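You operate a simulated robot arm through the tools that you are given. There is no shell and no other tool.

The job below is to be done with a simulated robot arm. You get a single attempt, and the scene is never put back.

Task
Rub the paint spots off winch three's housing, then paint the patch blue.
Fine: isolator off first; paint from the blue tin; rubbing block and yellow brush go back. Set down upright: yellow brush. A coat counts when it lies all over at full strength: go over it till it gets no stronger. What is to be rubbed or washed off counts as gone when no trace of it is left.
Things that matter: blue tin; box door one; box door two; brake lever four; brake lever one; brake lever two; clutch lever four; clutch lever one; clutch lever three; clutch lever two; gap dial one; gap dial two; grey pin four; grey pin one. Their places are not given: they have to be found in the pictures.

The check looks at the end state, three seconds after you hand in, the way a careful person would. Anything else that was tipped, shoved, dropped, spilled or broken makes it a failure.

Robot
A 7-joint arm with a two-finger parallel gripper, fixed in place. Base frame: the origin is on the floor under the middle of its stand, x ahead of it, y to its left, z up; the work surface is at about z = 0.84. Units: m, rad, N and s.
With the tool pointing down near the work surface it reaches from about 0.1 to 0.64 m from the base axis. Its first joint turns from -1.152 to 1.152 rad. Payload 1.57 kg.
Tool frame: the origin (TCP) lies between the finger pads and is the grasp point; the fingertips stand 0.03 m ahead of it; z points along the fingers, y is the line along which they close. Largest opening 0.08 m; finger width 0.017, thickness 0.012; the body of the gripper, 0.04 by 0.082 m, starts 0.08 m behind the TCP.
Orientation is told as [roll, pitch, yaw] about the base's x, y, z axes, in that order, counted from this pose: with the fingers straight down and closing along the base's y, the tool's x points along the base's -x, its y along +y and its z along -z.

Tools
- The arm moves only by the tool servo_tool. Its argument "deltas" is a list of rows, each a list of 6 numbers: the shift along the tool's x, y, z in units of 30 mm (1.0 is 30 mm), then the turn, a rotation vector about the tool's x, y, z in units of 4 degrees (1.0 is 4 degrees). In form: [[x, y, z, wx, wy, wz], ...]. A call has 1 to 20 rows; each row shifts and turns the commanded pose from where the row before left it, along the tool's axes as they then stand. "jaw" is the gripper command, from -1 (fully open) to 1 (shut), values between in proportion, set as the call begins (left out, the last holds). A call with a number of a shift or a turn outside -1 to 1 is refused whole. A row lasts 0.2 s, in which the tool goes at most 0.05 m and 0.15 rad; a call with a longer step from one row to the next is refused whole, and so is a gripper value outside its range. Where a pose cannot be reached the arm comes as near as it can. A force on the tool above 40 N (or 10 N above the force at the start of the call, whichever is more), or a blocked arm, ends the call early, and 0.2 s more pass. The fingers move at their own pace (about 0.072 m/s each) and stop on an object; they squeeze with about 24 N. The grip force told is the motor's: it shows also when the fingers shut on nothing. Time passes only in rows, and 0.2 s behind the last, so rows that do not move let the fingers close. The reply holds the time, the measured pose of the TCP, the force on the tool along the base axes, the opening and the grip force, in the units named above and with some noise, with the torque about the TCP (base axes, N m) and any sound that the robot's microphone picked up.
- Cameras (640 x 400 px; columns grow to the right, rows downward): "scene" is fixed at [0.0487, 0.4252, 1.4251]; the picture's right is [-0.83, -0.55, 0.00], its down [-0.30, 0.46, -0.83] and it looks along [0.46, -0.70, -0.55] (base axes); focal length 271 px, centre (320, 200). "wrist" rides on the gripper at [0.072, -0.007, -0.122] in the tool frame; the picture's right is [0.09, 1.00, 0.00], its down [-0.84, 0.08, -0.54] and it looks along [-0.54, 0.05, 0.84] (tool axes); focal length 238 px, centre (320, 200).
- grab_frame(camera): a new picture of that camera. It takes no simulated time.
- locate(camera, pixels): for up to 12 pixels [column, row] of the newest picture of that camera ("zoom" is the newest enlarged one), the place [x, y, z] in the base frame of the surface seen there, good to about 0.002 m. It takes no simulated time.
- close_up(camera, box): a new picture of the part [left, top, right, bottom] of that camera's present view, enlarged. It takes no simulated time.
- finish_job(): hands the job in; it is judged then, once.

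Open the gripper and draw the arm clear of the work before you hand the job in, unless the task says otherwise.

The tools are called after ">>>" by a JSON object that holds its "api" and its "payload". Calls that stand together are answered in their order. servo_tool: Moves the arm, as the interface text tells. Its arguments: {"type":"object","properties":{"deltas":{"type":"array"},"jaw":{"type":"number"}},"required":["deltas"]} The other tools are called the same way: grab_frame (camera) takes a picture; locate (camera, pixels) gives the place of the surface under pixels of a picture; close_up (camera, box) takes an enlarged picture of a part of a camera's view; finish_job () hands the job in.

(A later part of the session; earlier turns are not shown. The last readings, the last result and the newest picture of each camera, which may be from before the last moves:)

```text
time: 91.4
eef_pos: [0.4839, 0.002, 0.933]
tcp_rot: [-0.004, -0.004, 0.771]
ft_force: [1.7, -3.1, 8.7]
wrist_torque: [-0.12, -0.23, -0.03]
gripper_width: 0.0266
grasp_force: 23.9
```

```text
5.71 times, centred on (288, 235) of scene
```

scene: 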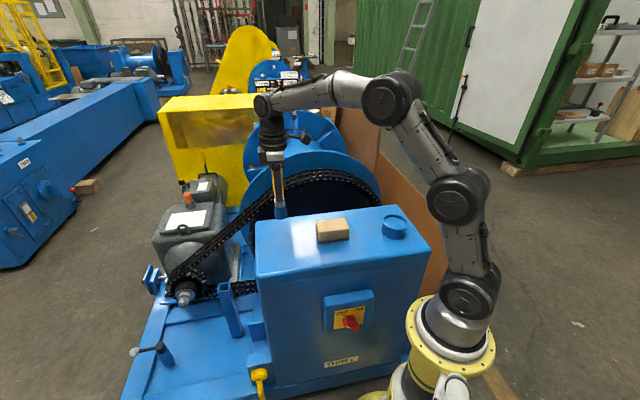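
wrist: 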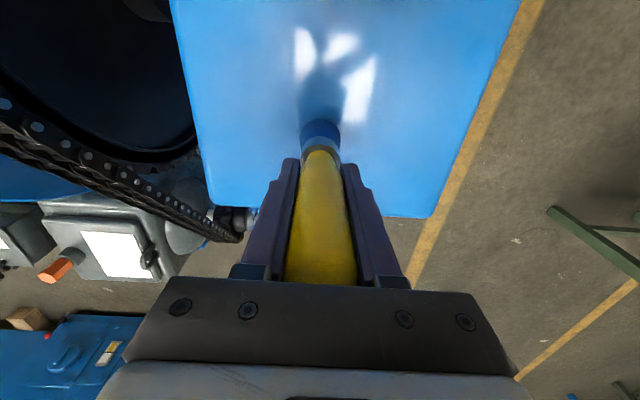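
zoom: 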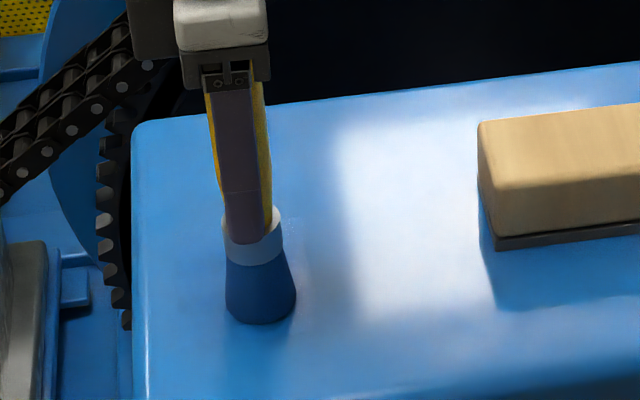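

Strokes run smoothly at ~9 N. I continue with the remaining lines toward the end of the housing.

>>> {"api": "servo_tool", "payload": {"deltas": [[-0.4, 0, 0, 0, 0, 0], [0, -0.4, 0, 0, 0, 0], [0, -0.4, 0, 0, 0, 0], [0, -0.4, 0, 0, 0, 0], [0, -0.4, 0, 0, 0, 0], [0, -0.4, 0, 0, 0, 0], [-0.4, 0, 0, 0, 0, 0], [0, 0.4, 0, 0, 0, 0], [0, 0.4, 0, 0, 0, 0], [0, 0.4, 0, 0, 0, 0], [0, 0.4, 0, 0, 0, 0], [0, 0.4, 0, 0, 0, 0], [-0.4, 0, 0, 0, 0, 0], [0, -0.4, 0, 0, 0, 0], [0, -0.4, 0, 0, 0, 0], [0, -0.4, 0, 0, 0, 0], [0, -0.4, 0, 0, 0, 0], [0, -0.4, 0, 0, 0, 0]]}}

>>> {"api": "close_up", "payload": {"camera": "scene", "box": [240, 200, 336, 270]}}

>>> {"api": "grab_frame", "payload": {"camera": "wrist"}}

```text
time: 95.2
eef_pos: [0.5519, -0.0156, 0.9331]
tcp_rot: [0.0, -0.001, 0.771]
ft_force: [0.4, 1.2, 0.4]
wrist_torque: [0.03, 0.0, 0.0]
gripper_width: 0.0264
grasp_force: 23.6
```

```text
5.71 times, centred on (288, 235) of scene
```

zoom: 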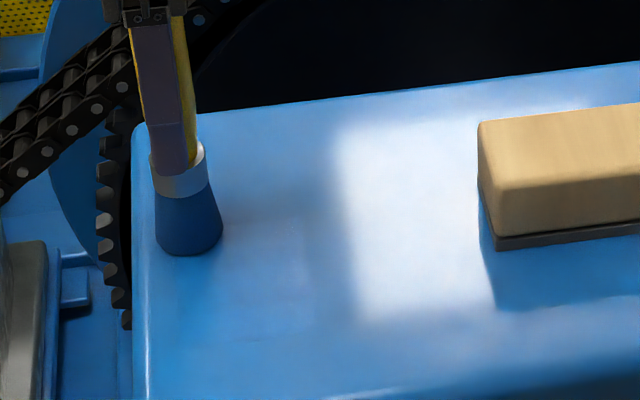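

```text
taken
```

wrist: 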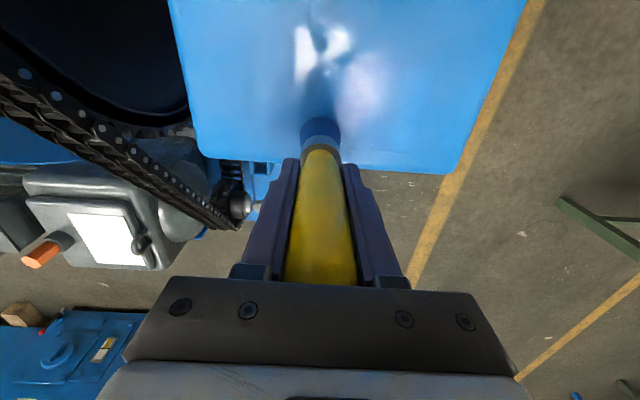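

The force is near zero again at the last stroke. I lift the brush and move it aside to see what the coat looks like.

>>> {"api": "servo_tool", "payload": {"deltas": [[0, 0, -0.7, 0, 0, 0], [0, 0, -0.9, 0, 0, 0], [0.9, 0, -0.3, 0, 0, 0], [0.9, 0, 0, 0, 0, 0], [0.9, 0, 0, 0, 0, 0], [0.9, 0, 0, 0, 0, 0], [0, 0, 0, 0, 0, 0]]}}

>>> {"api": "close_up", "payload": {"camera": "scene", "box": [245, 215, 325, 270]}}

>>> {"api": "grab_frame", "payload": {"camera": "wrist"}}

```text
time: 96.8
eef_pos: [0.4742, -0.0907, 0.9911]
tcp_rot: [0.0, 0.0, 0.77]
ft_force: [-0.5, 0.9, -0.1]
wrist_torque: [-0.01, -0.01, -0.02]
gripper_width: 0.0264
grasp_force: 24.0
```

```text
7.27 times, centred on (285, 242) of scene
```

zoom: 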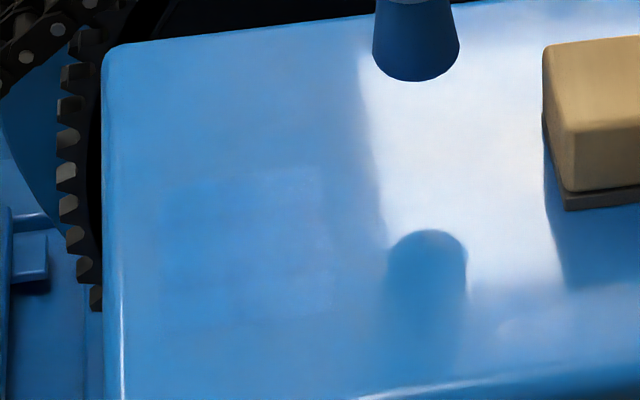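

```text
taken
```

wrist: 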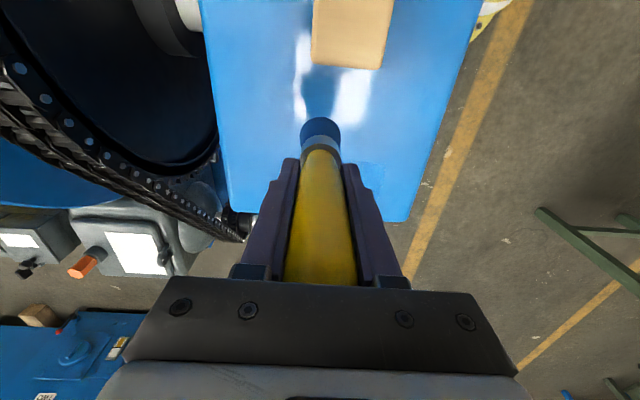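

A faint painted rectangle is visible around zoom (160–335,165–330). I zoom in closer and locate its edges.

>>> {"api": "close_up", "payload": {"camera": "scene", "box": [256, 232, 296, 262]}}

>>> {"api": "locate", "payload": {"camera": "zoom", "pixels": [[90, 100], [320, 50], [350, 250], [100, 330], [200, 200], [420, 60], [450, 260], [60, 200], [240, 330]]}}

>>> {"api": "close_up", "payload": {"camera": "wrist", "box": [210, 120, 450, 270]}}

```text
13.33 times, centred on (276, 247) of scene
```

zoom: 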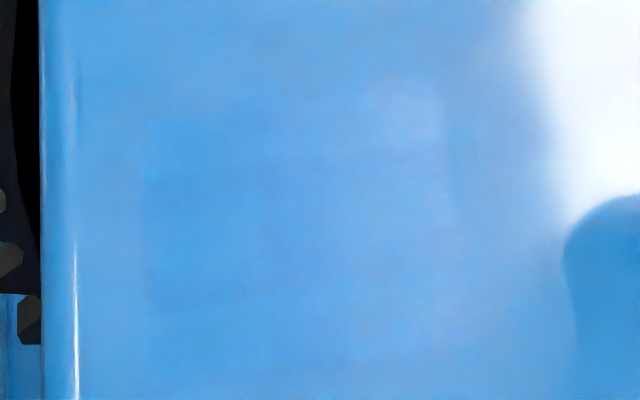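

```text
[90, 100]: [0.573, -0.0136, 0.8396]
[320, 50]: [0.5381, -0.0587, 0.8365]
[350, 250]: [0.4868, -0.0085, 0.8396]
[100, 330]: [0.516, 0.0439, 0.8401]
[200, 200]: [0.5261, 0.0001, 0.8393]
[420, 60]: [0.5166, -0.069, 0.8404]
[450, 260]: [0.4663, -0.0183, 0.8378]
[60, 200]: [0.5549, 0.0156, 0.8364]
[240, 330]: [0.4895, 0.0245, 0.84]
```

```text
2.67 times, centred on (330, 195) of wrist
```

zoom: 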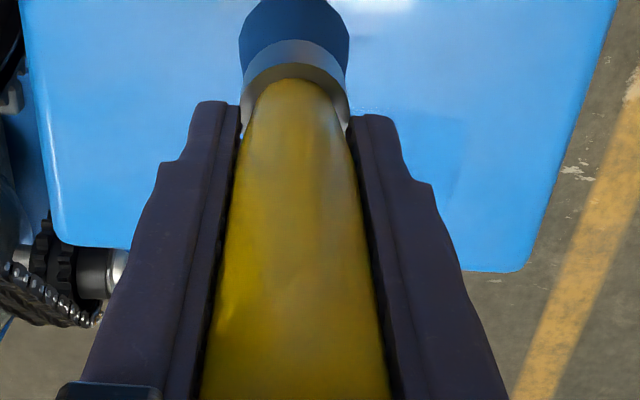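

The first coat shows faintly, reaching to about u=0.391; it needs to go a bit further toward the edge and get stronger. I go back to the tin to reload, raising clear of the block first.

>>> {"api": "servo_tool", "payload": {"deltas": [[0, 0, -0.7, 0, 0, 0], [0, 0, -0.7, 0, 0, 0], [0.869, 0.096, 0, 0, 0, 0], [0.869, 0.096, 0, 0, 0, 0], [0.869, 0.096, 0, 0, 0, 0], [0.869, 0.096, 0, 0, 0, 0], [0.869, 0.096, 0, 0, 0, 0], [0.869, 0.096, 0, 0, 0, 0], [0.869, 0.096, 0, 0, 0, 0], [0.869, 0.096, 0, 0, 0, 0], [0.869, 0.096, 0, 0, 0, 0], [0.869, 0.096, 0, 0, 0, 0], [0.869, 0.096, 0, 0, 0, 0], [0.869, 0.096, 0, 0, 0, 0], [0, 0, 0, 0, 0, 0], [0, 0, 0, 0, 0, 0]]}}

>>> {"api": "close_up", "payload": {"camera": "scene", "box": [330, 160, 442, 250]}}

>>> {"api": "close_up", "payload": {"camera": "scene", "box": [256, 232, 296, 262]}}

```text
time: 100.2
eef_pos: [0.2256, -0.2848, 1.0301]
tcp_rot: [0.001, -0.001, 0.77]
ft_force: [-0.2, 0.7, -1.0]
wrist_torque: [0.01, -0.05, 0.0]
gripper_width: 0.0263
grasp_force: 23.8
```

```text
4.44 times, centred on (386, 205) of scene
```

zoom: 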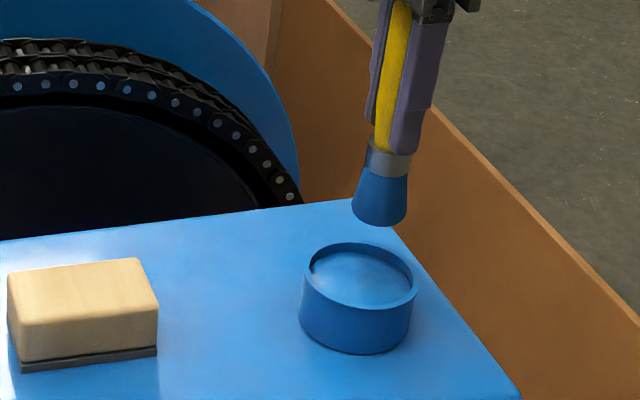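

```text
13.33 times, centred on (276, 247) of scene
```

zoom: 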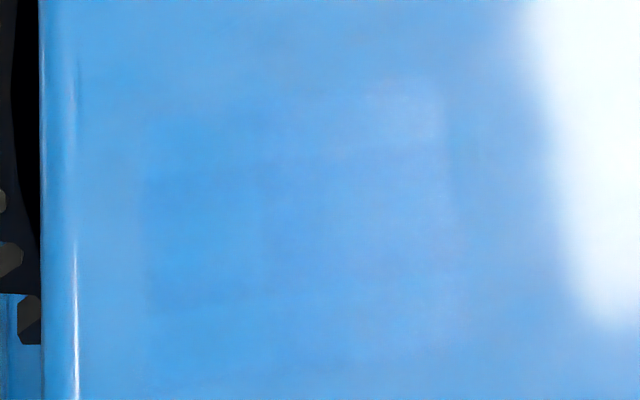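

The brush is over the tin again. I lower it gently so the tip just enters the paint (z≈0.875) while watching the force.

>>> {"api": "servo_tool", "payload": {"deltas": [[0, 0, 0.6, 0, 0, 0], [0, 0, 0.6, 0, 0, 0], [0, 0, 0.6, 0, 0, 0], [0, 0, 0.06, 0, 0, 0], [0, 0, 0.06, 0, 0, 0], [0, 0, 0.06, 0, 0, 0], [0, 0, 0, 0, 0, 0]]}}

>>> {"api": "close_up", "payload": {"camera": "scene", "box": [330, 160, 442, 250]}}

```text
time: 101.8
eef_pos: [0.2253, -0.2845, 0.9705]
tcp_rot: [-0.001, -0.003, 0.772]
ft_force: [0.1, 1.1, -0.5]
wrist_torque: [-0.02, 0.02, -0.01]
gripper_width: 0.0261
grasp_force: 24.1
```

```text
4.44 times, centred on (386, 205) of scene
```

zoom: 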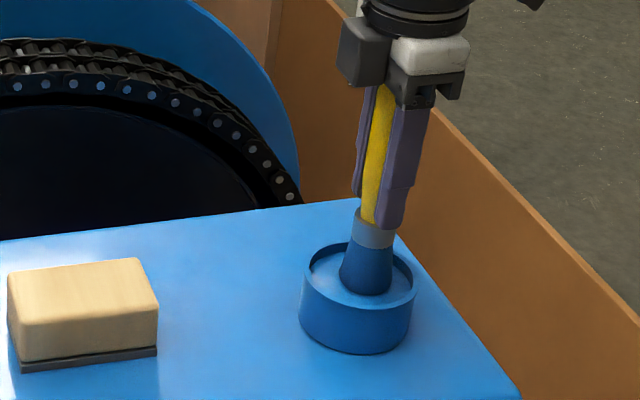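

The tip is right at the paint surface. I lower 3 mm more, then dwell and rise.

>>> {"api": "servo_tool", "payload": {"deltas": [[0, 0, 0.05, 0, 0, 0], [0, 0, 0.05, 0, 0, 0], [0, 0, 0, 0, 0, 0], [0, 0, 0, 0, 0, 0], [0, 0, 0, 0, 0, 0]]}}

```text
time: 103.0
eef_pos: [0.2252, -0.2849, 0.969]
tcp_rot: [-0.004, -0.003, 0.77]
ft_force: [-1.7, 1.7, 6.7]
wrist_torque: [0.21, 0.08, 0.09]
gripper_width: 0.0262
grasp_force: 23.3
```

The tip touched the paint at 6.7 N. I rise, let it drip briefly, and carry it to the far edge of the patch (u≈0.397).

>>> {"api": "servo_tool", "payload": {"deltas": [[0, 0, -0.3, 0, 0, 0], [0, 0, -0.6, 0, 0, 0], [0, 0, -0.6, 0, 0, 0], [0, 0, -0.4, 0, 0, 0], [0, 0, 0, 0, 0, 0], [0, 0, 0, 0, 0, 0], [0, 0, 0, 0, 0, 0]]}}

>>> {"api": "servo_tool", "payload": {"deltas": [[-0.902, -0.03, 0, 0, 0, 0], [-0.902, -0.03, 0, 0, 0, 0], [-0.902, -0.03, 0, 0, 0, 0], [-0.902, -0.03, 0, 0, 0, 0], [-0.902, -0.03, 0, 0, 0, 0], [-0.902, -0.03, 0, 0, 0, 0], [-0.902, -0.03, 0, 0, 0, 0], [-0.902, -0.03, 0, 0, 0, 0], [-0.902, -0.03, 0, 0, 0, 0], [-0.902, -0.03, 0, 0, 0, 0], [-0.902, -0.03, 0, 0, 0, 0], [-0.902, -0.03, 0, 0, 0, 0], [-0.902, -0.03, 0, 0, 0, 0], [-0.902, -0.03, 0, 0, 0, 0], [-0.902, -0.03, 0, 0, 0, 0], [-0.902, -0.03, 0, 0, 0, 0], [0, 0, 0, 0, 0, 0]]}}

```text
time: 104.6
eef_pos: [0.2239, -0.2836, 1.0259]
tcp_rot: [-0.002, -0.003, 0.769]
ft_force: [-0.6, -0.7, -1.6]
wrist_torque: [-0.04, 0.0, 0.0]
gripper_width: 0.0262
grasp_force: 24.0
```

```text
time: 108.2
eef_pos: [0.5464, 0.0079, 1.0257]
tcp_rot: [-0.003, -0.001, 0.77]
ft_force: [-0.5, 0.1, -0.4]
wrist_torque: [-0.01, 0.02, -0.02]
gripper_width: 0.0262
grasp_force: 24.2
```

I'm at u 0.398, n -0.375. I shift to the back end of the line and lower to contact.

>>> {"api": "servo_tool", "payload": {"deltas": [[0, -0.8, 0, 0, 0, 0], [0, 0, 0.9, 0, 0, 0], [0, 0, 0.9, 0, 0, 0], [0, 0, 0.9, 0, 0, 0], [0, 0, 0.25, 0, 0, 0], [0, 0, 0.06, 0, 0, 0], [0, 0, 0.04, 0, 0, 0]]}}

```text
time: 109.8
eef_pos: [0.5639, -0.0102, 0.9345]
tcp_rot: [-0.003, -0.001, 0.77]
ft_force: [0.0, -0.4, -0.3]
wrist_torque: [0.01, 0.03, 0.03]
gripper_width: 0.0263
grasp_force: 24.1
```

>>> {"api": "servo_tool", "payload": {"deltas": [[0, 0, 0.04, 0, 0, 0], [0, 0, 0.04, 0, 0, 0]]}}

```text
time: 110.4
eef_pos: [0.5627, -0.009, 0.9325]
tcp_rot: [-0.002, -0.004, 0.769]
ft_force: [-0.6, -0.3, 0.4]
wrist_torque: [-0.01, 0.02, 0.0]
gripper_width: 0.0262
grasp_force: 24.1
```

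No clear force yet; another 1 mm steps.

>>> {"api": "servo_tool", "payload": {"deltas": [[0, 0, 0.04, 0, 0, 0], [0, 0, 0.02, 0, 0, 0]]}}

```text
time: 111.0
eef_pos: [0.5632, -0.0104, 0.9319]
tcp_rot: [-0.003, -0.003, 0.771]
ft_force: [-2.3, -1.5, 8.2]
wrist_torque: [0.02, 0.27, 0.02]
gripper_width: 0.0267
grasp_force: 24.5
```

Contact 8 N at the far back corner. I paint three lines coming inward.

>>> {"api": "servo_tool", "payload": {"deltas": [[0, 0.44, 0, 0, 0, 0], [0, 0.44, 0, 0, 0, 0], [0, 0.44, 0, 0, 0, 0], [0, 0.44, 0, 0, 0, 0], [0, 0.44, 0, 0, 0, 0], [0.33, 0, 0, 0, 0, 0], [0, -0.44, 0, 0, 0, 0], [0, -0.44, 0, 0, 0, 0], [0, -0.44, 0, 0, 0, 0], [0, -0.44, 0, 0, 0, 0], [0, -0.44, 0, 0, 0, 0], [0.33, 0, 0.01, 0, 0, 0], [0, 0.44, 0, 0, 0, 0], [0, 0.44, 0, 0, 0, 0], [0, 0.44, 0, 0, 0, 0], [0, 0.44, 0, 0, 0, 0], [0, 0.44, 0, 0, 0, 0]]}}

```text
time: 114.6
eef_pos: [0.5039, 0.0231, 0.9315]
tcp_rot: [-0.004, -0.004, 0.769]
ft_force: [4.5, -3.0, 17.7]
wrist_torque: [-0.24, -0.21, -0.01]
gripper_width: 0.0263
grasp_force: 24.1
```

Force rises to 18 N toward the front edge, so I tilt the stroke path slightly (about 1 mm lower at the back) and go on with the next lines.

>>> {"api": "servo_tool", "payload": {"deltas": [[0.33, 0, -0.02, 0, 0, 0], [0, -0.44, 0.007, 0, 0, 0], [0, -0.44, 0.007, 0, 0, 0], [0, -0.44, 0.007, 0, 0, 0], [0, -0.44, 0.007, 0, 0, 0], [0, -0.44, 0.007, 0, 0, 0], [0.33, 0, 0, 0, 0, 0], [0, 0.44, -0.007, 0, 0, 0], [0, 0.44, -0.007, 0, 0, 0], [0, 0.44, -0.007, 0, 0, 0], [0, 0.44, -0.007, 0, 0, 0], [0, 0.44, -0.007, 0, 0, 0], [0.33, 0, 0, 0, 0, 0], [0, -0.44, 0.007, 0, 0, 0], [0, -0.44, 0.007, 0, 0, 0], [0, -0.44, 0.007, 0, 0, 0], [0, -0.44, 0.007, 0, 0, 0], [0, -0.44, 0.007, 0, 0, 0]]}}

```text
time: 118.4
eef_pos: [0.5269, -0.0446, 0.931]
tcp_rot: [-0.003, -0.003, 0.771]
ft_force: [-3.5, 4.4, 13.6]
wrist_torque: [0.31, 0.39, -0.03]
gripper_width: 0.0262
grasp_force: 24.2
```

Contact holds at ~14 N. I continue with the last lines of this coat (u 0.337 to 0.317).

>>> {"api": "servo_tool", "payload": {"deltas": [[0.33, 0, -0.015, 0, 0, 0], [0, 0.44, -0.007, 0, 0, 0], [0, 0.44, -0.007, 0, 0, 0], [0, 0.44, -0.007, 0, 0, 0], [0, 0.44, -0.007, 0, 0, 0], [0, 0.44, -0.007, 0, 0, 0], [0.33, 0, 0, 0, 0, 0], [0, -0.44, 0.007, 0, 0, 0], [0, -0.44, 0.007, 0, 0, 0], [0, -0.44, 0.007, 0, 0, 0], [0, -0.44, 0.007, 0, 0, 0], [0, -0.44, 0.007, 0, 0, 0], [0.3, 0, 0, 0, 0, 0], [0, 0.44, -0.007, 0, 0, 0], [0, 0.44, -0.007, 0, 0, 0], [0, 0.44, -0.007, 0, 0, 0], [0, 0.44, -0.007, 0, 0, 0], [0, 0.44, -0.007, 0, 0, 0]]}}

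>>> {"api": "servo_tool", "payload": {"deltas": [[0, 0, -0.7, 0, 0, 0], [0, 0, -0.9, 0, 0, 0], [0.9, 0, -0.3, 0, 0, 0], [0.9, -0.5, 0, 0, 0, 0], [0.9, -0.5, 0, 0, 0, 0], [0, 0, 0, 0, 0, 0]]}}

>>> {"api": "close_up", "payload": {"camera": "scene", "box": [256, 232, 296, 262]}}

>>> {"api": "close_up", "payload": {"camera": "scene", "box": [245, 215, 325, 270]}}

```text
time: 122.2
eef_pos: [0.4606, -0.017, 0.9308]
tcp_rot: [-0.003, -0.001, 0.769]
ft_force: [-0.4, 0.0, -0.4]
wrist_torque: [0.0, -0.01, -0.01]
gripper_width: 0.0262
grasp_force: 23.8
```

```text
time: 123.6
eef_pos: [0.4236, -0.0945, 0.9901]
tcp_rot: [-0.003, -0.002, 0.772]
ft_force: [0.6, 0.2, -0.8]
wrist_torque: [0.03, 0.02, 0.03]
gripper_width: 0.0263
grasp_force: 24.5
```

```text
13.33 times, centred on (276, 247) of scene
```

zoom: 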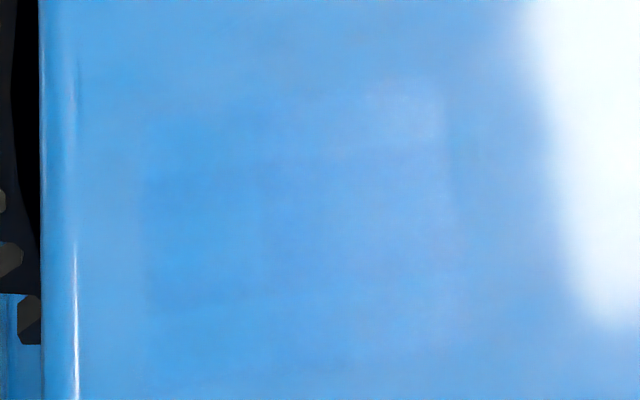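

```text
7.27 times, centred on (285, 242) of scene
```

zoom: 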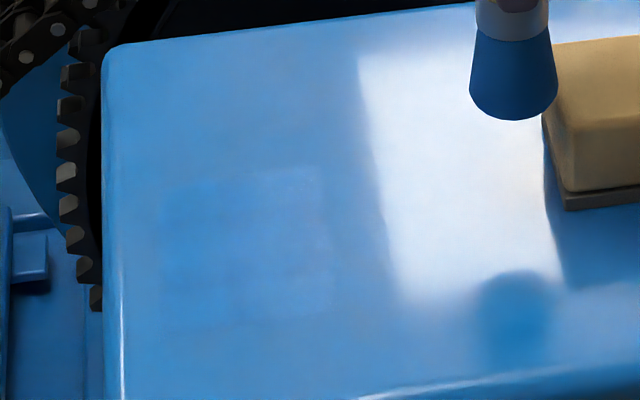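

The painted rectangle keeps the same borders (≈zoom x 145–445), so that is the patch. To judge its evenness I raise the tool and move beyond it so the wrist camera looks down on the patch.

>>> {"api": "servo_tool", "payload": {"deltas": [[0, 0, -1, 0, 0, 0], [0, 0, -1, 0, 0, 0], [-0.87, 0, 0, 0, 0, 0], [-0.87, 0, 0, 0, 0, 0], [-0.87, 0, 0, 0, 0, 0], [-0.87, 0, 0, 0, 0, 0], [-0.87, 0, 0, 0, 0, 0], [-0.87, 0, 0, 0, 0, 0], [-0.87, 0, 0, 0, 0, 0], [0, 0, 0, 0, 0, 0], [0, 0, 0, 0, 0, 0]]}}

>>> {"api": "grab_frame", "payload": {"camera": "wrist"}}

>>> {"api": "close_up", "payload": {"camera": "wrist", "box": [220, 0, 420, 125]}}

```text
time: 126.0
eef_pos: [0.5553, 0.0319, 1.0481]
tcp_rot: [-0.001, 0.0, 0.769]
ft_force: [-0.1, 0.3, -1.0]
wrist_torque: [-0.01, -0.03, 0.0]
gripper_width: 0.0263
grasp_force: 24.4
```

```text
taken
```

wrist: 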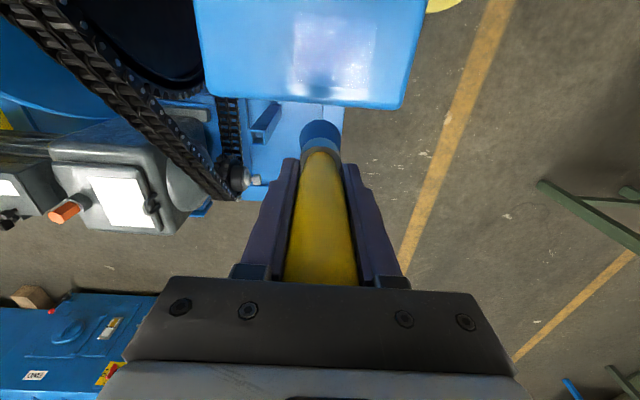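

```text
3.20 times, centred on (320, 62) of wrist
```

zoom: 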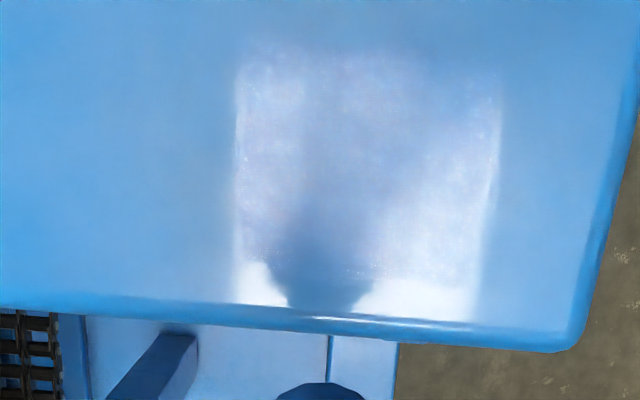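

The reflection shows the grainy painted area clearly against the smooth edge strip. I locate its borders.

>>> {"api": "locate", "payload": {"camera": "zoom", "pixels": [[400, 282], [237, 180], [500, 130], [360, 52], [250, 260], [480, 280], [240, 70], [495, 80], [400, 310]]}}

```text
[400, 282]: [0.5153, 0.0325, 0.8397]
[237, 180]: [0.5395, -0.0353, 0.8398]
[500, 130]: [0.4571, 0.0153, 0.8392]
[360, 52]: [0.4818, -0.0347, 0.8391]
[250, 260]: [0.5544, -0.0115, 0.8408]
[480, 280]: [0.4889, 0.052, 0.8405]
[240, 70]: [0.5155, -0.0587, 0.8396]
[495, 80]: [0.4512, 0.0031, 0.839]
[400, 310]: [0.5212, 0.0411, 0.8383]
```

The patch spans roughly u 0.32–0.39, n −0.402 to −0.332. I reload the brush at the tin for another coat.

>>> {"api": "servo_tool", "payload": {"deltas": [[0.896, 0.009, 0, 0, 0, 0], [0.896, 0.009, 0, 0, 0, 0], [0.896, 0.009, 0, 0, 0, 0], [0.896, 0.009, 0, 0, 0, 0], [0.896, 0.009, 0, 0, 0, 0], [0.896, 0.009, 0, 0, 0, 0], [0.896, 0.009, 0, 0, 0, 0], [0.896, 0.009, 0, 0, 0, 0], [0.896, 0.009, 0, 0, 0, 0], [0.896, 0.009, 0, 0, 0, 0], [0.896, 0.009, 0, 0, 0, 0], [0.896, 0.009, 0, 0, 0, 0], [0.896, 0.009, 0, 0, 0, 0], [0.896, 0.009, 0, 0, 0, 0], [0.896, 0.009, 0, 0, 0, 0], [0.896, 0.009, 0, 0, 0, 0], [0.896, 0.009, 0, 0, 0, 0], [0, 0, 0, 0, 0, 0]]}}

>>> {"api": "close_up", "payload": {"camera": "scene", "box": [252, 228, 300, 264]}}

>>> {"api": "close_up", "payload": {"camera": "scene", "box": [330, 150, 442, 250]}}

```text
time: 129.8
eef_pos: [0.2218, -0.2816, 1.0473]
tcp_rot: [-0.003, -0.002, 0.772]
ft_force: [-0.2, 0.3, -0.6]
wrist_torque: [-0.01, 0.0, -0.02]
gripper_width: 0.0261
grasp_force: 24.2
```

```text
11.11 times, centred on (276, 246) of scene
```

zoom: 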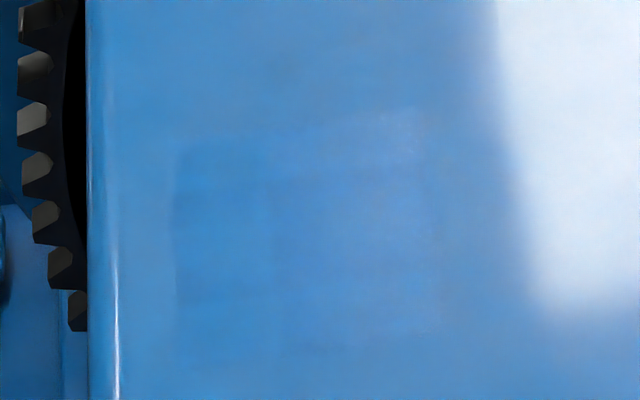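

```text
4.00 times, centred on (386, 200) of scene
```

zoom: 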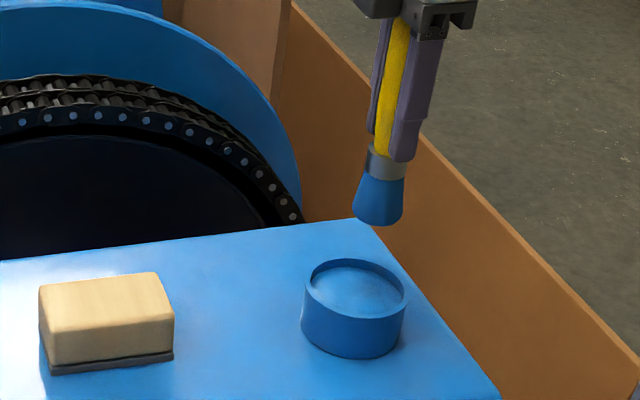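

The patch is clearly a more saturated rectangle now at zoom (175–435,120–345), a bit lighter in its upper right corner. I dip again gently.

>>> {"api": "servo_tool", "payload": {"deltas": [[0, 0, 0.9, 0, 0, 0], [0, 0, 0.9, 0, 0, 0], [0, 0, 0.7, 0, 0, 0], [0, 0, 0.06, 0, 0, 0], [0, 0, 0.06, 0, 0, 0], [0, 0, 0.05, 0, 0, 0], [0, 0, 0, 0, 0, 0]]}}

```text
time: 131.4
eef_pos: [0.223, -0.2826, 0.9671]
tcp_rot: [-0.002, -0.001, 0.767]
ft_force: [-0.3, 0.0, -1.7]
wrist_torque: [0.01, -0.07, -0.01]
gripper_width: 0.0262
grasp_force: 24.1
```

>>> {"api": "servo_tool", "payload": {"deltas": [[0, 0, 0.05, 0, 0, 0], [0, 0, 0.04, 0, 0, 0], [0, 0, 0, 0, 0, 0], [0, 0, 0, 0, 0, 0]]}}

```text
time: 132.4
eef_pos: [0.2234, -0.2839, 0.9658]
tcp_rot: [-0.005, -0.001, 0.771]
ft_force: [-1.8, 3.3, 21.8]
wrist_torque: [0.39, 0.27, -0.02]
gripper_width: 0.0265
grasp_force: 24.0
```

Contact made (22 N). I rise and carry it to the inner side of the patch (u≈0.32), where the coat is weaker.

>>> {"api": "servo_tool", "payload": {"deltas": [[0, 0, -0.4, 0, 0, 0], [0, 0, -0.7, 0, 0, 0], [0, 0, -0.7, 0, 0, 0], [0, 0, -0.7, 0, 0, 0], [0, 0, 0, 0, 0, 0], [0, 0, 0, 0, 0, 0], [0, 0, 0, 0, 0, 0]]}}

>>> {"api": "servo_tool", "payload": {"deltas": [[-0.917, -0.104, 0, 0, 0, 0], [-0.917, -0.104, 0, 0, 0, 0], [-0.917, -0.104, 0, 0, 0, 0], [-0.917, -0.104, 0, 0, 0, 0], [-0.917, -0.104, 0, 0, 0, 0], [-0.917, -0.104, 0, 0, 0, 0], [-0.917, -0.104, 0, 0, 0, 0], [-0.917, -0.104, 0, 0, 0, 0], [-0.917, -0.104, 0, 0, 0, 0], [-0.917, -0.104, 0, 0, 0, 0], [-0.917, -0.104, 0, 0, 0, 0], [-0.917, -0.104, 0, 0, 0, 0], [-0.917, -0.104, 0, 0, 0, 0], [0, 0, 0.9, 0, 0, 0], [0, 0, 0.9, 0, 0, 0], [0, 0, 0.9, 0, 0, 0], [0, 0, 0.6, 0, 0, 0], [0, 0, 0, 0, 0, 0]]}}

```text
time: 134.0
eef_pos: [0.2222, -0.2828, 1.0393]
tcp_rot: [-0.002, -0.001, 0.768]
ft_force: [0.0, -0.2, -1.4]
wrist_torque: [0.0, 0.01, 0.03]
gripper_width: 0.0262
grasp_force: 23.9
```

```text
time: 137.8
eef_pos: [0.5084, -0.0624, 0.9417]
tcp_rot: [-0.002, -0.001, 0.77]
ft_force: [-0.3, -0.9, -0.7]
wrist_torque: [-0.01, 0.01, 0.0]
gripper_width: 0.0262
grasp_force: 24.0
```

I'm at u 0.3215, n −0.399. I lower to contact.

>>> {"api": "servo_tool", "payload": {"deltas": [[0, 0, 0.25, 0, 0, 0], [0, 0, 0.05, 0, 0, 0], [0, 0, 0.05, 0, 0, 0], [0, 0, 0.04, 0, 0, 0]]}}

```text
time: 138.8
eef_pos: [0.5073, -0.0626, 0.9291]
tcp_rot: [-0.001, -0.003, 0.77]
ft_force: [-0.6, 0.4, 0.2]
wrist_torque: [-0.02, 0.06, -0.03]
gripper_width: 0.0264
grasp_force: 23.7
```

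>>> {"api": "servo_tool", "payload": {"deltas": [[0, 0, 0.04, 0, 0, 0], [0, 0, 0.03, 0, 0, 0]]}}

```text
time: 139.4
eef_pos: [0.5072, -0.0625, 0.9293]
tcp_rot: [-0.006, -0.003, 0.771]
ft_force: [-7.1, 1.1, 17.3]
wrist_torque: [0.04, 0.82, -0.03]
gripper_width: 0.0265
grasp_force: 24.1
```

17 N is firm; I ease off 0.6 mm and paint three lines from the inner side outward.

>>> {"api": "servo_tool", "payload": {"deltas": [[0, 0, -0.02, 0, 0, 0], [0, 0.44, -0.005, 0, 0, 0], [0, 0.44, -0.005, 0, 0, 0], [0, 0.44, -0.005, 0, 0, 0], [0, 0.44, -0.005, 0, 0, 0], [0, 0.44, -0.005, 0, 0, 0], [-0.33, 0, 0, 0, 0, 0], [0, -0.44, 0.005, 0, 0, 0], [0, -0.44, 0.005, 0, 0, 0], [0, -0.44, 0.005, 0, 0, 0], [0, -0.44, 0.005, 0, 0, 0], [0, -0.44, 0.005, 0, 0, 0]]}}

```text
time: 142.0
eef_pos: [0.5139, -0.0558, 0.9294]
tcp_rot: [-0.003, -0.005, 0.769]
ft_force: [-6.9, 6.0, 26.6]
wrist_torque: [0.62, 0.62, -0.07]
gripper_width: 0.0266
grasp_force: 24.1
```

Force is 27 N; I ease up 1 mm and keep on with two more lines.

>>> {"api": "servo_tool", "payload": {"deltas": [[-0.33, 0, -0.04, 0, 0, 0], [0, 0.44, 0, 0, 0, 0], [0, 0.44, 0, 0, 0, 0], [0, 0.44, 0, 0, 0, 0], [0, 0.44, 0, 0, 0, 0], [0, 0.44, 0, 0, 0, 0]]}}

```text
time: 143.4
eef_pos: [0.4757, -0.0032, 0.9294]
tcp_rot: [-0.004, -0.002, 0.769]
ft_force: [3.9, -2.9, 11.7]
wrist_torque: [-0.17, -0.26, 0.0]
gripper_width: 0.0266
grasp_force: 24.5
```

Good, 12 N. Next three lines.

>>> {"api": "servo_tool", "payload": {"deltas": [[-0.33, 0, 0, 0, 0, 0], [0, -0.44, 0, 0, 0, 0], [0, -0.44, 0, 0, 0, 0], [0, -0.44, 0, 0, 0, 0], [0, -0.44, 0, 0, 0, 0], [0, -0.44, 0, 0, 0, 0], [-0.33, 0, 0, 0, 0, 0], [0, 0.44, 0, 0, 0, 0], [0, 0.44, 0, 0, 0, 0], [0, 0.44, 0, 0, 0, 0], [0, 0.44, 0, 0, 0, 0], [0, 0.44, 0, 0, 0, 0]]}}

```text
time: 146.0
eef_pos: [0.4906, 0.012, 0.9287]
tcp_rot: [-0.004, -0.003, 0.771]
ft_force: [1.7, -2.6, 8.6]
wrist_torque: [-0.15, -0.1, -0.01]
gripper_width: 0.0263
grasp_force: 23.5
```

Still 9 N. I continue with u 0.37, 0.38 and 0.39.

>>> {"api": "servo_tool", "payload": {"deltas": [[-0.33, 0, 0.01, 0, 0, 0], [0, -0.44, 0, 0, 0, 0], [0, -0.44, 0, 0, 0, 0], [0, -0.44, 0, 0, 0, 0], [0, -0.44, 0, 0, 0, 0], [0, -0.44, 0, 0, 0, 0], [-0.33, 0, 0, 0, 0, 0], [0, 0.44, 0, 0, 0, 0], [0, 0.44, 0, 0, 0, 0], [0, 0.44, 0, 0, 0, 0], [0, 0.44, 0, 0, 0, 0], [0, 0.44, 0, 0, 0, 0], [-0.33, 0, 0.01, 0, 0, 0], [0, -0.44, 0, 0, 0, 0], [0, -0.44, 0, 0, 0, 0], [0, -0.44, 0, 0, 0, 0], [0, -0.44, 0, 0, 0, 0], [0, -0.44, 0, 0, 0, 0]]}}

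```text
time: 149.8
eef_pos: [0.5575, -0.0138, 0.9289]
tcp_rot: [-0.005, -0.004, 0.771]
ft_force: [-1.7, 3.1, 9.7]
wrist_torque: [0.29, 0.18, 0.0]
gripper_width: 0.0263
grasp_force: 24.3
```

Good contact (10 N) all through. I lift off, move away inward over the block's side and compare the patch.

>>> {"api": "servo_tool", "payload": {"deltas": [[0, 0, -0.7, 0, 0, 0], [0, 0, -0.9, 0, 0, 0], [0, 0, -0.9, 0, 0, 0], [0, 0, -0.9, 0, 0, 0], [0.9, 0, 0, 0, 0, 0], [0.9, 0, 0, 0, 0, 0], [0.9, 0, 0, 0, 0, 0], [0.9, 0, 0, 0, 0, 0], [0.9, 0, 0, 0, 0, 0], [0.9, 0, 0, 0, 0, 0], [0.9, 0, 0, 0, 0, 0], [0, 0, 0, 0, 0, 0]]}}

>>> {"api": "close_up", "payload": {"camera": "scene", "box": [252, 228, 300, 264]}}

>>> {"api": "grab_frame", "payload": {"camera": "scene"}}

>>> {"api": "grab_frame", "payload": {"camera": "wrist"}}

```text
time: 152.4
eef_pos: [0.4219, -0.1468, 1.0307]
tcp_rot: [-0.001, -0.002, 0.773]
ft_force: [0.1, -0.1, -0.6]
wrist_torque: [-0.01, -0.02, 0.03]
gripper_width: 0.0263
grasp_force: 23.6
```

```text
11.11 times, centred on (276, 246) of scene
```

zoom: 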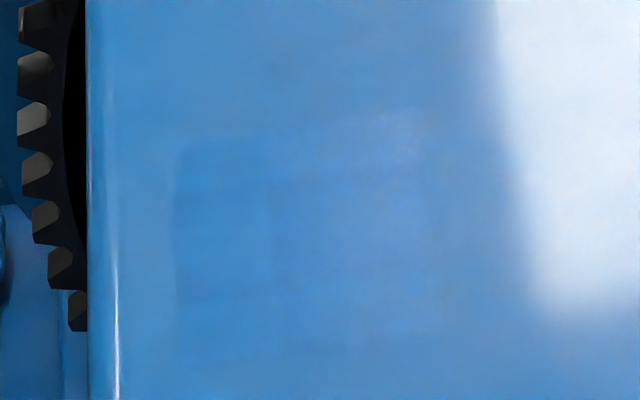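

```text
taken
```

scene: 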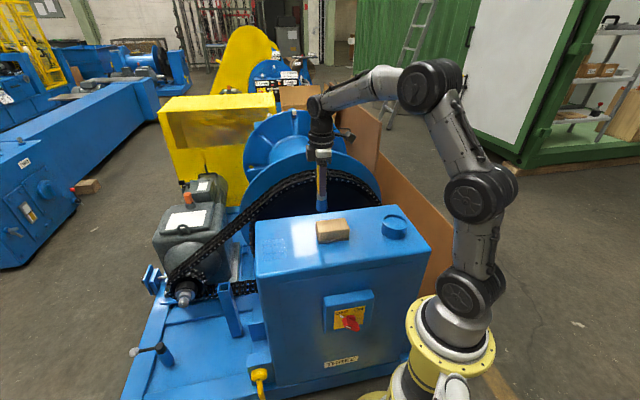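

```text
taken
```

wrist: 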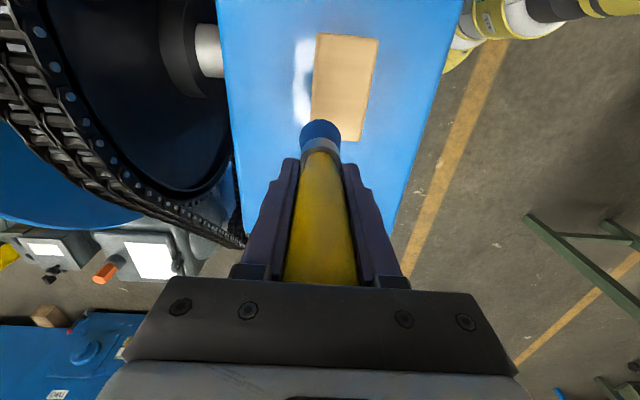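

The patch looks the same as before at first glance, with faint inner block borders; I look at other zooms to see whether those are real differences in coat strength.

>>> {"api": "close_up", "payload": {"camera": "scene", "box": [260, 236, 292, 258]}}

>>> {"api": "close_up", "payload": {"camera": "scene", "box": [240, 210, 310, 270]}}

```text
16.00 times, centred on (276, 247) of scene
```

zoom: 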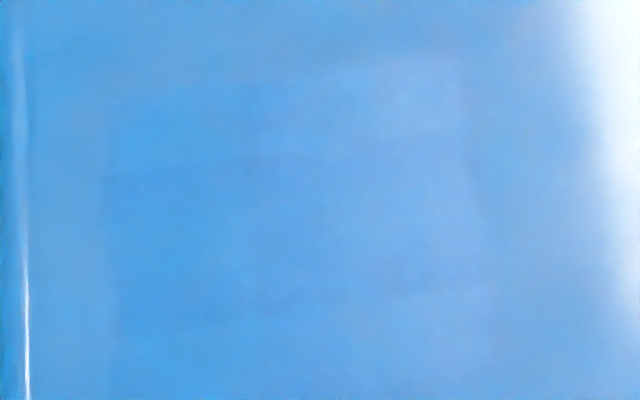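

```text
6.67 times, centred on (275, 240) of scene
```

zoom: 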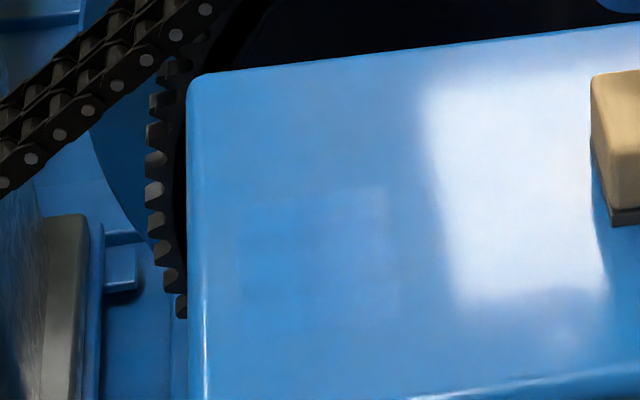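

There are faint band borders inside the patch; they could be reflections. I look from another angle: moving the tool so the wrist camera sees the patch away from the light's glare.

>>> {"api": "servo_tool", "payload": {"deltas": [[-0.8725, 0.4975, -0.1, 0, 0, 0], [-0.8725, 0.4975, -0.1, 0, 0, 0], [-0.8725, 0.4975, -0.1, 0, 0, 0], [-0.8725, 0.4975, -0.1, 0, 0, 0], [-0.8725, 0.4975, 0, 0, 0, 0], [-0.8725, 0.4975, 0, 0, 0, 0], [-0.8725, 0.4975, 0, 0, 0, 0], [-0.8725, 0.4975, 0, 0, 0, 0], [0, 0, 0, 0, 0, 0], [0, 0, 0, 0, 0, 0]]}}

>>> {"api": "grab_frame", "payload": {"camera": "wrist"}}

>>> {"api": "close_up", "payload": {"camera": "wrist", "box": [170, 0, 370, 125]}}

```text
time: 154.6
eef_pos: [0.4884, 0.087, 1.0438]
tcp_rot: [-0.001, -0.004, 0.769]
ft_force: [-0.2, -0.7, -1.7]
wrist_torque: [0.01, 0.02, 0.02]
gripper_width: 0.0262
grasp_force: 24.3
```

```text
taken
```

wrist: 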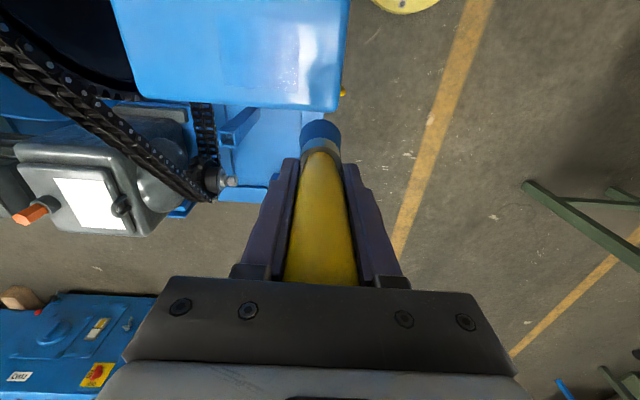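

```text
3.20 times, centred on (270, 62) of wrist
```

zoom: 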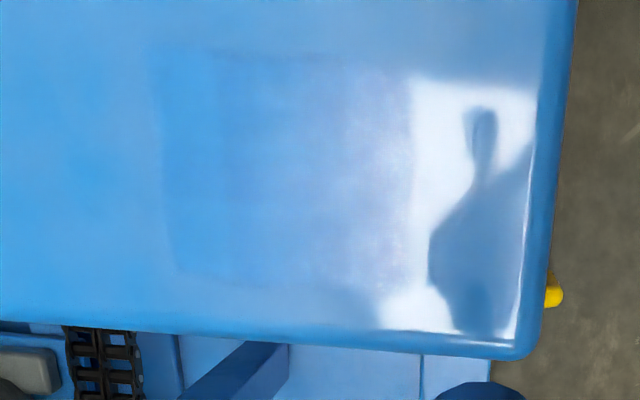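

The patch stands out here at zoom (155–415,50–290). I zoom in further on it to judge evenness.

>>> {"api": "close_up", "payload": {"camera": "wrist", "box": [210, 5, 306, 100]}}

>>> {"api": "locate", "payload": {"camera": "zoom", "pixels": [[180, 60], [560, 80], [200, 330], [560, 340], [370, 200]]}}

```text
4.21 times, centred on (258, 52) of wrist
```

zoom: 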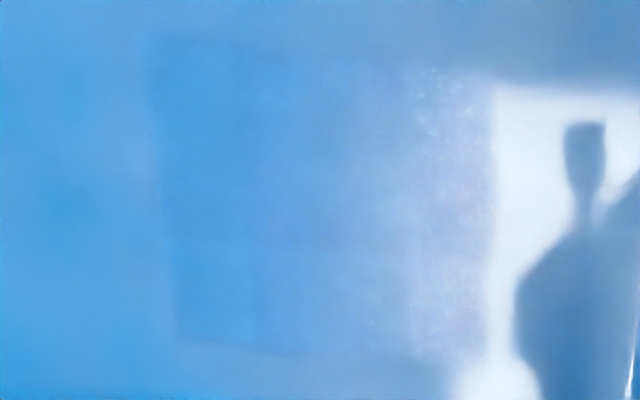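

```text
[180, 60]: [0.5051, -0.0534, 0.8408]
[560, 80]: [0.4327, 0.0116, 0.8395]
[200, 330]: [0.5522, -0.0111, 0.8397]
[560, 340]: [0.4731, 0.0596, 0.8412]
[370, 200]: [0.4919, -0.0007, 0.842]
```

I locate the exact patch edges in this zoom.

>>> {"api": "locate", "payload": {"camera": "zoom", "pixels": [[148, 45], [165, 200], [178, 340], [320, 55], [320, 352], [494, 85], [490, 200], [484, 345], [410, 200], [240, 200]]}}

>>> {"api": "close_up", "payload": {"camera": "wrist", "box": [255, 5, 325, 100]}}

```text
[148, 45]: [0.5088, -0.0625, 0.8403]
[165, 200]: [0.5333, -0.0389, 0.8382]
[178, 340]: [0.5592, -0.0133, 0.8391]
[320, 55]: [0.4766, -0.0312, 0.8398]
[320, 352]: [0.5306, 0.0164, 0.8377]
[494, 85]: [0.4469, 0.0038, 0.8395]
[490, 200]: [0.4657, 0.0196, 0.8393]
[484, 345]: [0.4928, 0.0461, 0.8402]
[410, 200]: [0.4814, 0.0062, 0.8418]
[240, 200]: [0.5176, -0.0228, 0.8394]
```

```text
4.21 times, centred on (290, 52) of wrist
```

zoom: 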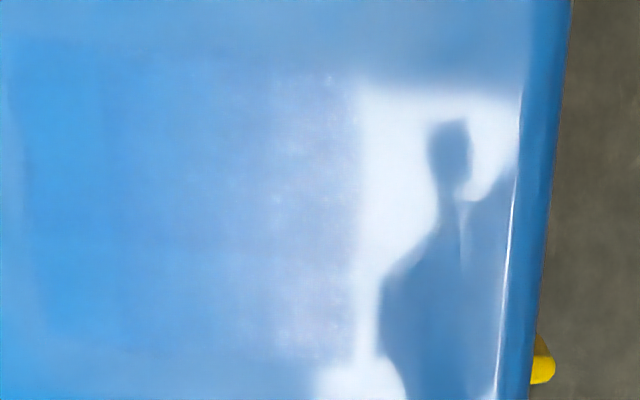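

The patch is u 0.321–0.392 and n −0.400 to −0.310, so it extends further to the front (+n) than my strokes went. I check the scene view including that front strip.

>>> {"api": "close_up", "payload": {"camera": "scene", "box": [252, 232, 300, 268]}}

>>> {"api": "locate", "payload": {"camera": "zoom", "pixels": [[175, 100], [420, 75], [175, 300], [430, 290], [180, 370], [270, 200], [300, 260], [300, 130], [300, 330]]}}

```text
11.11 times, centred on (276, 250) of scene
```

zoom: 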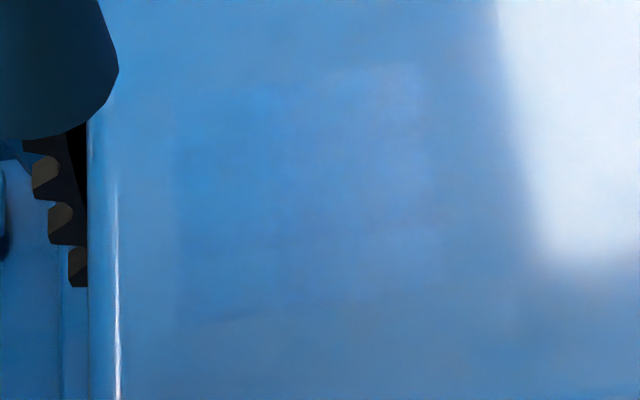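

```text
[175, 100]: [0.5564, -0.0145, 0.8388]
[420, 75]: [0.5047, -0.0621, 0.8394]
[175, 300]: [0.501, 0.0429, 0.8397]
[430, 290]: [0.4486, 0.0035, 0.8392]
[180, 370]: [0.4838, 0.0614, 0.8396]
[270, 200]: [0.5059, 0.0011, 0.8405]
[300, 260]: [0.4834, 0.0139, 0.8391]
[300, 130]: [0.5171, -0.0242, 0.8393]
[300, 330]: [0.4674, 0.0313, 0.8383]
```

The front band (n > −0.334) only got the brush's fringe. I reload and then paint a wider pass reaching n −0.405 to −0.302.

>>> {"api": "servo_tool", "payload": {"deltas": [[0.877, -0.163, 0, 0, 0, 0], [0.877, -0.163, 0, 0, 0, 0], [0.877, -0.163, 0, 0, 0, 0], [0.877, -0.163, 0, 0, 0, 0], [0.877, -0.163, 0, 0, 0, 0], [0.877, -0.163, 0, 0, 0, 0], [0.877, -0.163, 0, 0, 0, 0], [0.877, -0.163, 0, 0, 0, 0], [0.877, -0.163, 0, 0, 0, 0], [0.877, -0.163, 0, 0, 0, 0], [0.877, -0.163, 0, 0, 0, 0], [0.877, -0.163, 0, 0, 0, 0], [0.877, -0.163, 0, 0, 0, 0], [0.877, -0.163, 0, 0, 0, 0], [0.877, -0.163, 0, 0, 0, 0], [0.877, -0.163, 0, 0, 0, 0], [0.877, -0.163, 0, 0, 0, 0], [0, 0, 0, 0, 0, 0], [0, 0, 0, 0, 0, 0]]}}

>>> {"api": "servo_tool", "payload": {"deltas": [[0, 0, 0.9, 0, 0, 0], [0, 0, 0.9, 0, 0, 0], [0, 0, 0.6, 0, 0, 0], [0, 0, 0.1, 0, 0, 0], [0, 0, 0.06, 0, 0, 0], [0, 0, 0, 0, 0, 0]]}}

```text
time: 158.6
eef_pos: [0.2251, -0.2855, 1.0437]
tcp_rot: [-0.001, -0.002, 0.772]
ft_force: [0.4, 0.2, -0.6]
wrist_torque: [0.0, 0.01, 0.01]
gripper_width: 0.0263
grasp_force: 24.0
```

```text
time: 160.0
eef_pos: [0.2269, -0.2856, 0.9655]
tcp_rot: [-0.003, -0.004, 0.771]
ft_force: [-1.6, 2.0, 6.0]
wrist_torque: [0.2, 0.1, 0.0]
gripper_width: 0.0263
grasp_force: 24.4
```

Paint contact at 6 N. I rise, pause, and go to the patch's inner back corner.

>>> {"api": "servo_tool", "payload": {"deltas": [[0, 0, 0, 0, 0, 0], [0, 0, -0.4, 0, 0, 0], [0, 0, -0.7, 0, 0, 0], [0, 0, -0.7, 0, 0, 0], [0, 0, -0.6, 0, 0, 0], [0, 0, 0, 0, 0, 0], [0, 0, 0, 0, 0, 0], [0, 0, 0, 0, 0, 0]]}}

>>> {"api": "servo_tool", "payload": {"deltas": [[-0.903, -0.105, 0, 0, 0, 0], [-0.903, -0.105, 0, 0, 0, 0], [-0.903, -0.105, 0, 0, 0, 0], [-0.903, -0.105, 0, 0, 0, 0], [-0.903, -0.105, 0, 0, 0, 0], [-0.903, -0.105, 0, 0, 0, 0], [-0.903, -0.105, 0, 0, 0, 0], [-0.903, -0.105, 0, 0, 0, 0], [-0.903, -0.105, 0, 0, 0, 0], [-0.903, -0.105, 0, 0, 0, 0], [-0.903, -0.105, 0, 0, 0, 0], [-0.903, -0.105, 0, 0, 0, 0], [-0.903, -0.105, 0, 0, 0, 0], [0, 0, 0.9, 0, 0, 0], [0, 0, 0.9, 0, 0, 0], [0, 0, 0.9, 0, 0, 0], [0, 0, 0.7, 0, 0, 0], [0, 0, 0, 0, 0, 0]]}}

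```text
time: 161.8
eef_pos: [0.2259, -0.286, 1.0372]
tcp_rot: [-0.003, -0.003, 0.771]
ft_force: [0.1, -0.5, -0.6]
wrist_torque: [0.0, -0.01, 0.0]
gripper_width: 0.0266
grasp_force: 23.7
```

```text
time: 165.6
eef_pos: [0.5073, -0.069, 0.9354]
tcp_rot: [-0.002, -0.004, 0.77]
ft_force: [-0.3, 0.1, -0.3]
wrist_torque: [-0.01, 0.0, 0.01]
gripper_width: 0.0265
grasp_force: 23.9
```

>>> {"api": "servo_tool", "payload": {"deltas": [[0, 0, 0.13, 0, 0, 0], [0, 0, 0.05, 0, 0, 0], [0, 0, 0.05, 0, 0, 0]]}}

```text
time: 166.4
eef_pos: [0.5078, -0.0698, 0.9296]
tcp_rot: [-0.004, -0.004, 0.77]
ft_force: [-1.7, 0.1, 2.5]
wrist_torque: [0.08, 0.15, 0.03]
gripper_width: 0.0262
grasp_force: 23.7
```

Just touching (2.5 N). I add 1 mm and paint two long lines with the wider range.

>>> {"api": "servo_tool", "payload": {"deltas": [[0, 0, 0.035, 0, 0, 0], [0, 0.486, 0, 0, 0, 0], [0, 0.486, 0, 0, 0, 0], [0, 0.486, 0, 0, 0, 0], [0, 0.486, 0, 0, 0, 0], [0, 0.486, 0, 0, 0, 0], [0, 0.486, 0, 0, 0, 0], [0, 0.486, 0, 0, 0, 0], [-0.33, 0, 0, 0, 0, 0], [0, -0.486, 0, 0, 0, 0], [0, -0.486, 0, 0, 0, 0], [0, -0.486, 0, 0, 0, 0], [0, -0.486, 0, 0, 0, 0], [0, -0.486, 0, 0, 0, 0], [0, -0.486, 0, 0, 0, 0], [0, -0.486, 0, 0, 0, 0]]}}

```text
time: 169.8
eef_pos: [0.5152, -0.0616, 0.9298]
tcp_rot: [-0.005, -0.005, 0.771]
ft_force: [-5.9, 6.0, 23.3]
wrist_torque: [0.77, 0.44, 0.01]
gripper_width: 0.0263
grasp_force: 24.5
```

23 N at this end; I ease a bit and do two more lines.

>>> {"api": "servo_tool", "payload": {"deltas": [[-0.33, 0, -0.025, 0, 0, 0], [0, 0.486, 0, 0, 0, 0], [0, 0.486, 0, 0, 0, 0], [0, 0.486, 0, 0, 0, 0], [0, 0.486, 0, 0, 0, 0], [0, 0.486, 0, 0, 0, 0], [0, 0.486, 0, 0, 0, 0], [0, 0.486, 0, 0, 0, 0], [-0.33, 0, 0, 0, 0, 0], [0, -0.486, 0, 0, 0, 0], [0, -0.486, 0, 0, 0, 0], [0, -0.486, 0, 0, 0, 0], [0, -0.486, 0, 0, 0, 0], [0, -0.486, 0, 0, 0, 0], [0, -0.486, 0, 0, 0, 0], [0, -0.486, 0, 0, 0, 0]]}}

```text
time: 173.2
eef_pos: [0.5285, -0.0485, 0.929]
tcp_rot: [-0.003, -0.002, 0.77]
ft_force: [-4.6, 4.3, 16.7]
wrist_torque: [0.58, 0.23, 0.08]
gripper_width: 0.0262
grasp_force: 24.2
```

Good contact (17 N). Two more lines at u ≈0.357 and 0.367.

>>> {"api": "servo_tool", "payload": {"deltas": [[-0.33, 0, 0, 0, 0, 0], [0, 0.486, 0, 0, 0, 0], [0, 0.486, 0, 0, 0, 0], [0, 0.486, 0, 0, 0, 0], [0, 0.486, 0, 0, 0, 0], [0, 0.486, 0, 0, 0, 0], [0, 0.486, 0, 0, 0, 0], [0, 0.486, 0, 0, 0, 0], [-0.33, 0, 0, 0, 0, 0], [0, -0.486, 0, 0, 0, 0], [0, -0.486, 0, 0, 0, 0], [0, -0.486, 0, 0, 0, 0], [0, -0.486, 0, 0, 0, 0], [0, -0.486, 0, 0, 0, 0], [0, -0.486, 0, 0, 0, 0], [0, -0.486, 0, 0, 0, 0]]}}

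```text
time: 176.6
eef_pos: [0.5432, -0.0353, 0.9295]
tcp_rot: [-0.006, -0.003, 0.771]
ft_force: [-3.8, 3.8, 16.4]
wrist_torque: [0.59, 0.22, 0.05]
gripper_width: 0.0262
grasp_force: 24.3
```

Next lines at u ≈0.375, 0.385.

>>> {"api": "servo_tool", "payload": {"deltas": [[-0.33, 0, 0, 0, 0, 0], [0, 0.486, 0, 0, 0, 0], [0, 0.486, 0, 0, 0, 0], [0, 0.486, 0, 0, 0, 0], [0, 0.486, 0, 0, 0, 0], [0, 0.486, 0, 0, 0, 0], [0, 0.486, 0, 0, 0, 0], [0, 0.486, 0, 0, 0, 0], [-0.33, 0, 0, 0, 0, 0], [0, -0.486, 0, 0, 0, 0], [0, -0.486, 0, 0, 0, 0], [0, -0.486, 0, 0, 0, 0], [0, -0.486, 0, 0, 0, 0], [0, -0.486, 0, 0, 0, 0], [0, -0.486, 0, 0, 0, 0], [0, -0.486, 0, 0, 0, 0]]}}

>>> {"api": "servo_tool", "payload": {"deltas": [[-0.3, 0, 0, 0, 0, 0], [0, 0.486, 0, 0, 0, 0], [0, 0.486, 0, 0, 0, 0], [0, 0.486, 0, 0, 0, 0], [0, 0.486, 0, 0, 0, 0], [0, 0.486, 0, 0, 0, 0], [0, 0.486, 0, 0, 0, 0], [0, 0.486, 0, 0, 0, 0], [0, 0, 0, 0, 0, 0]]}}

```text
time: 180.0
eef_pos: [0.5577, -0.021, 0.9302]
tcp_rot: [-0.002, -0.001, 0.771]
ft_force: [-3.4, 2.6, 12.7]
wrist_torque: [0.43, 0.11, 0.0]
gripper_width: 0.0262
grasp_force: 24.0
```

```text
time: 182.0
eef_pos: [0.4924, 0.059, 0.9291]
tcp_rot: [-0.004, -0.003, 0.77]
ft_force: [2.4, -2.9, 10.8]
wrist_torque: [-0.14, -0.3, -0.07]
gripper_width: 0.0265
grasp_force: 24.1
```

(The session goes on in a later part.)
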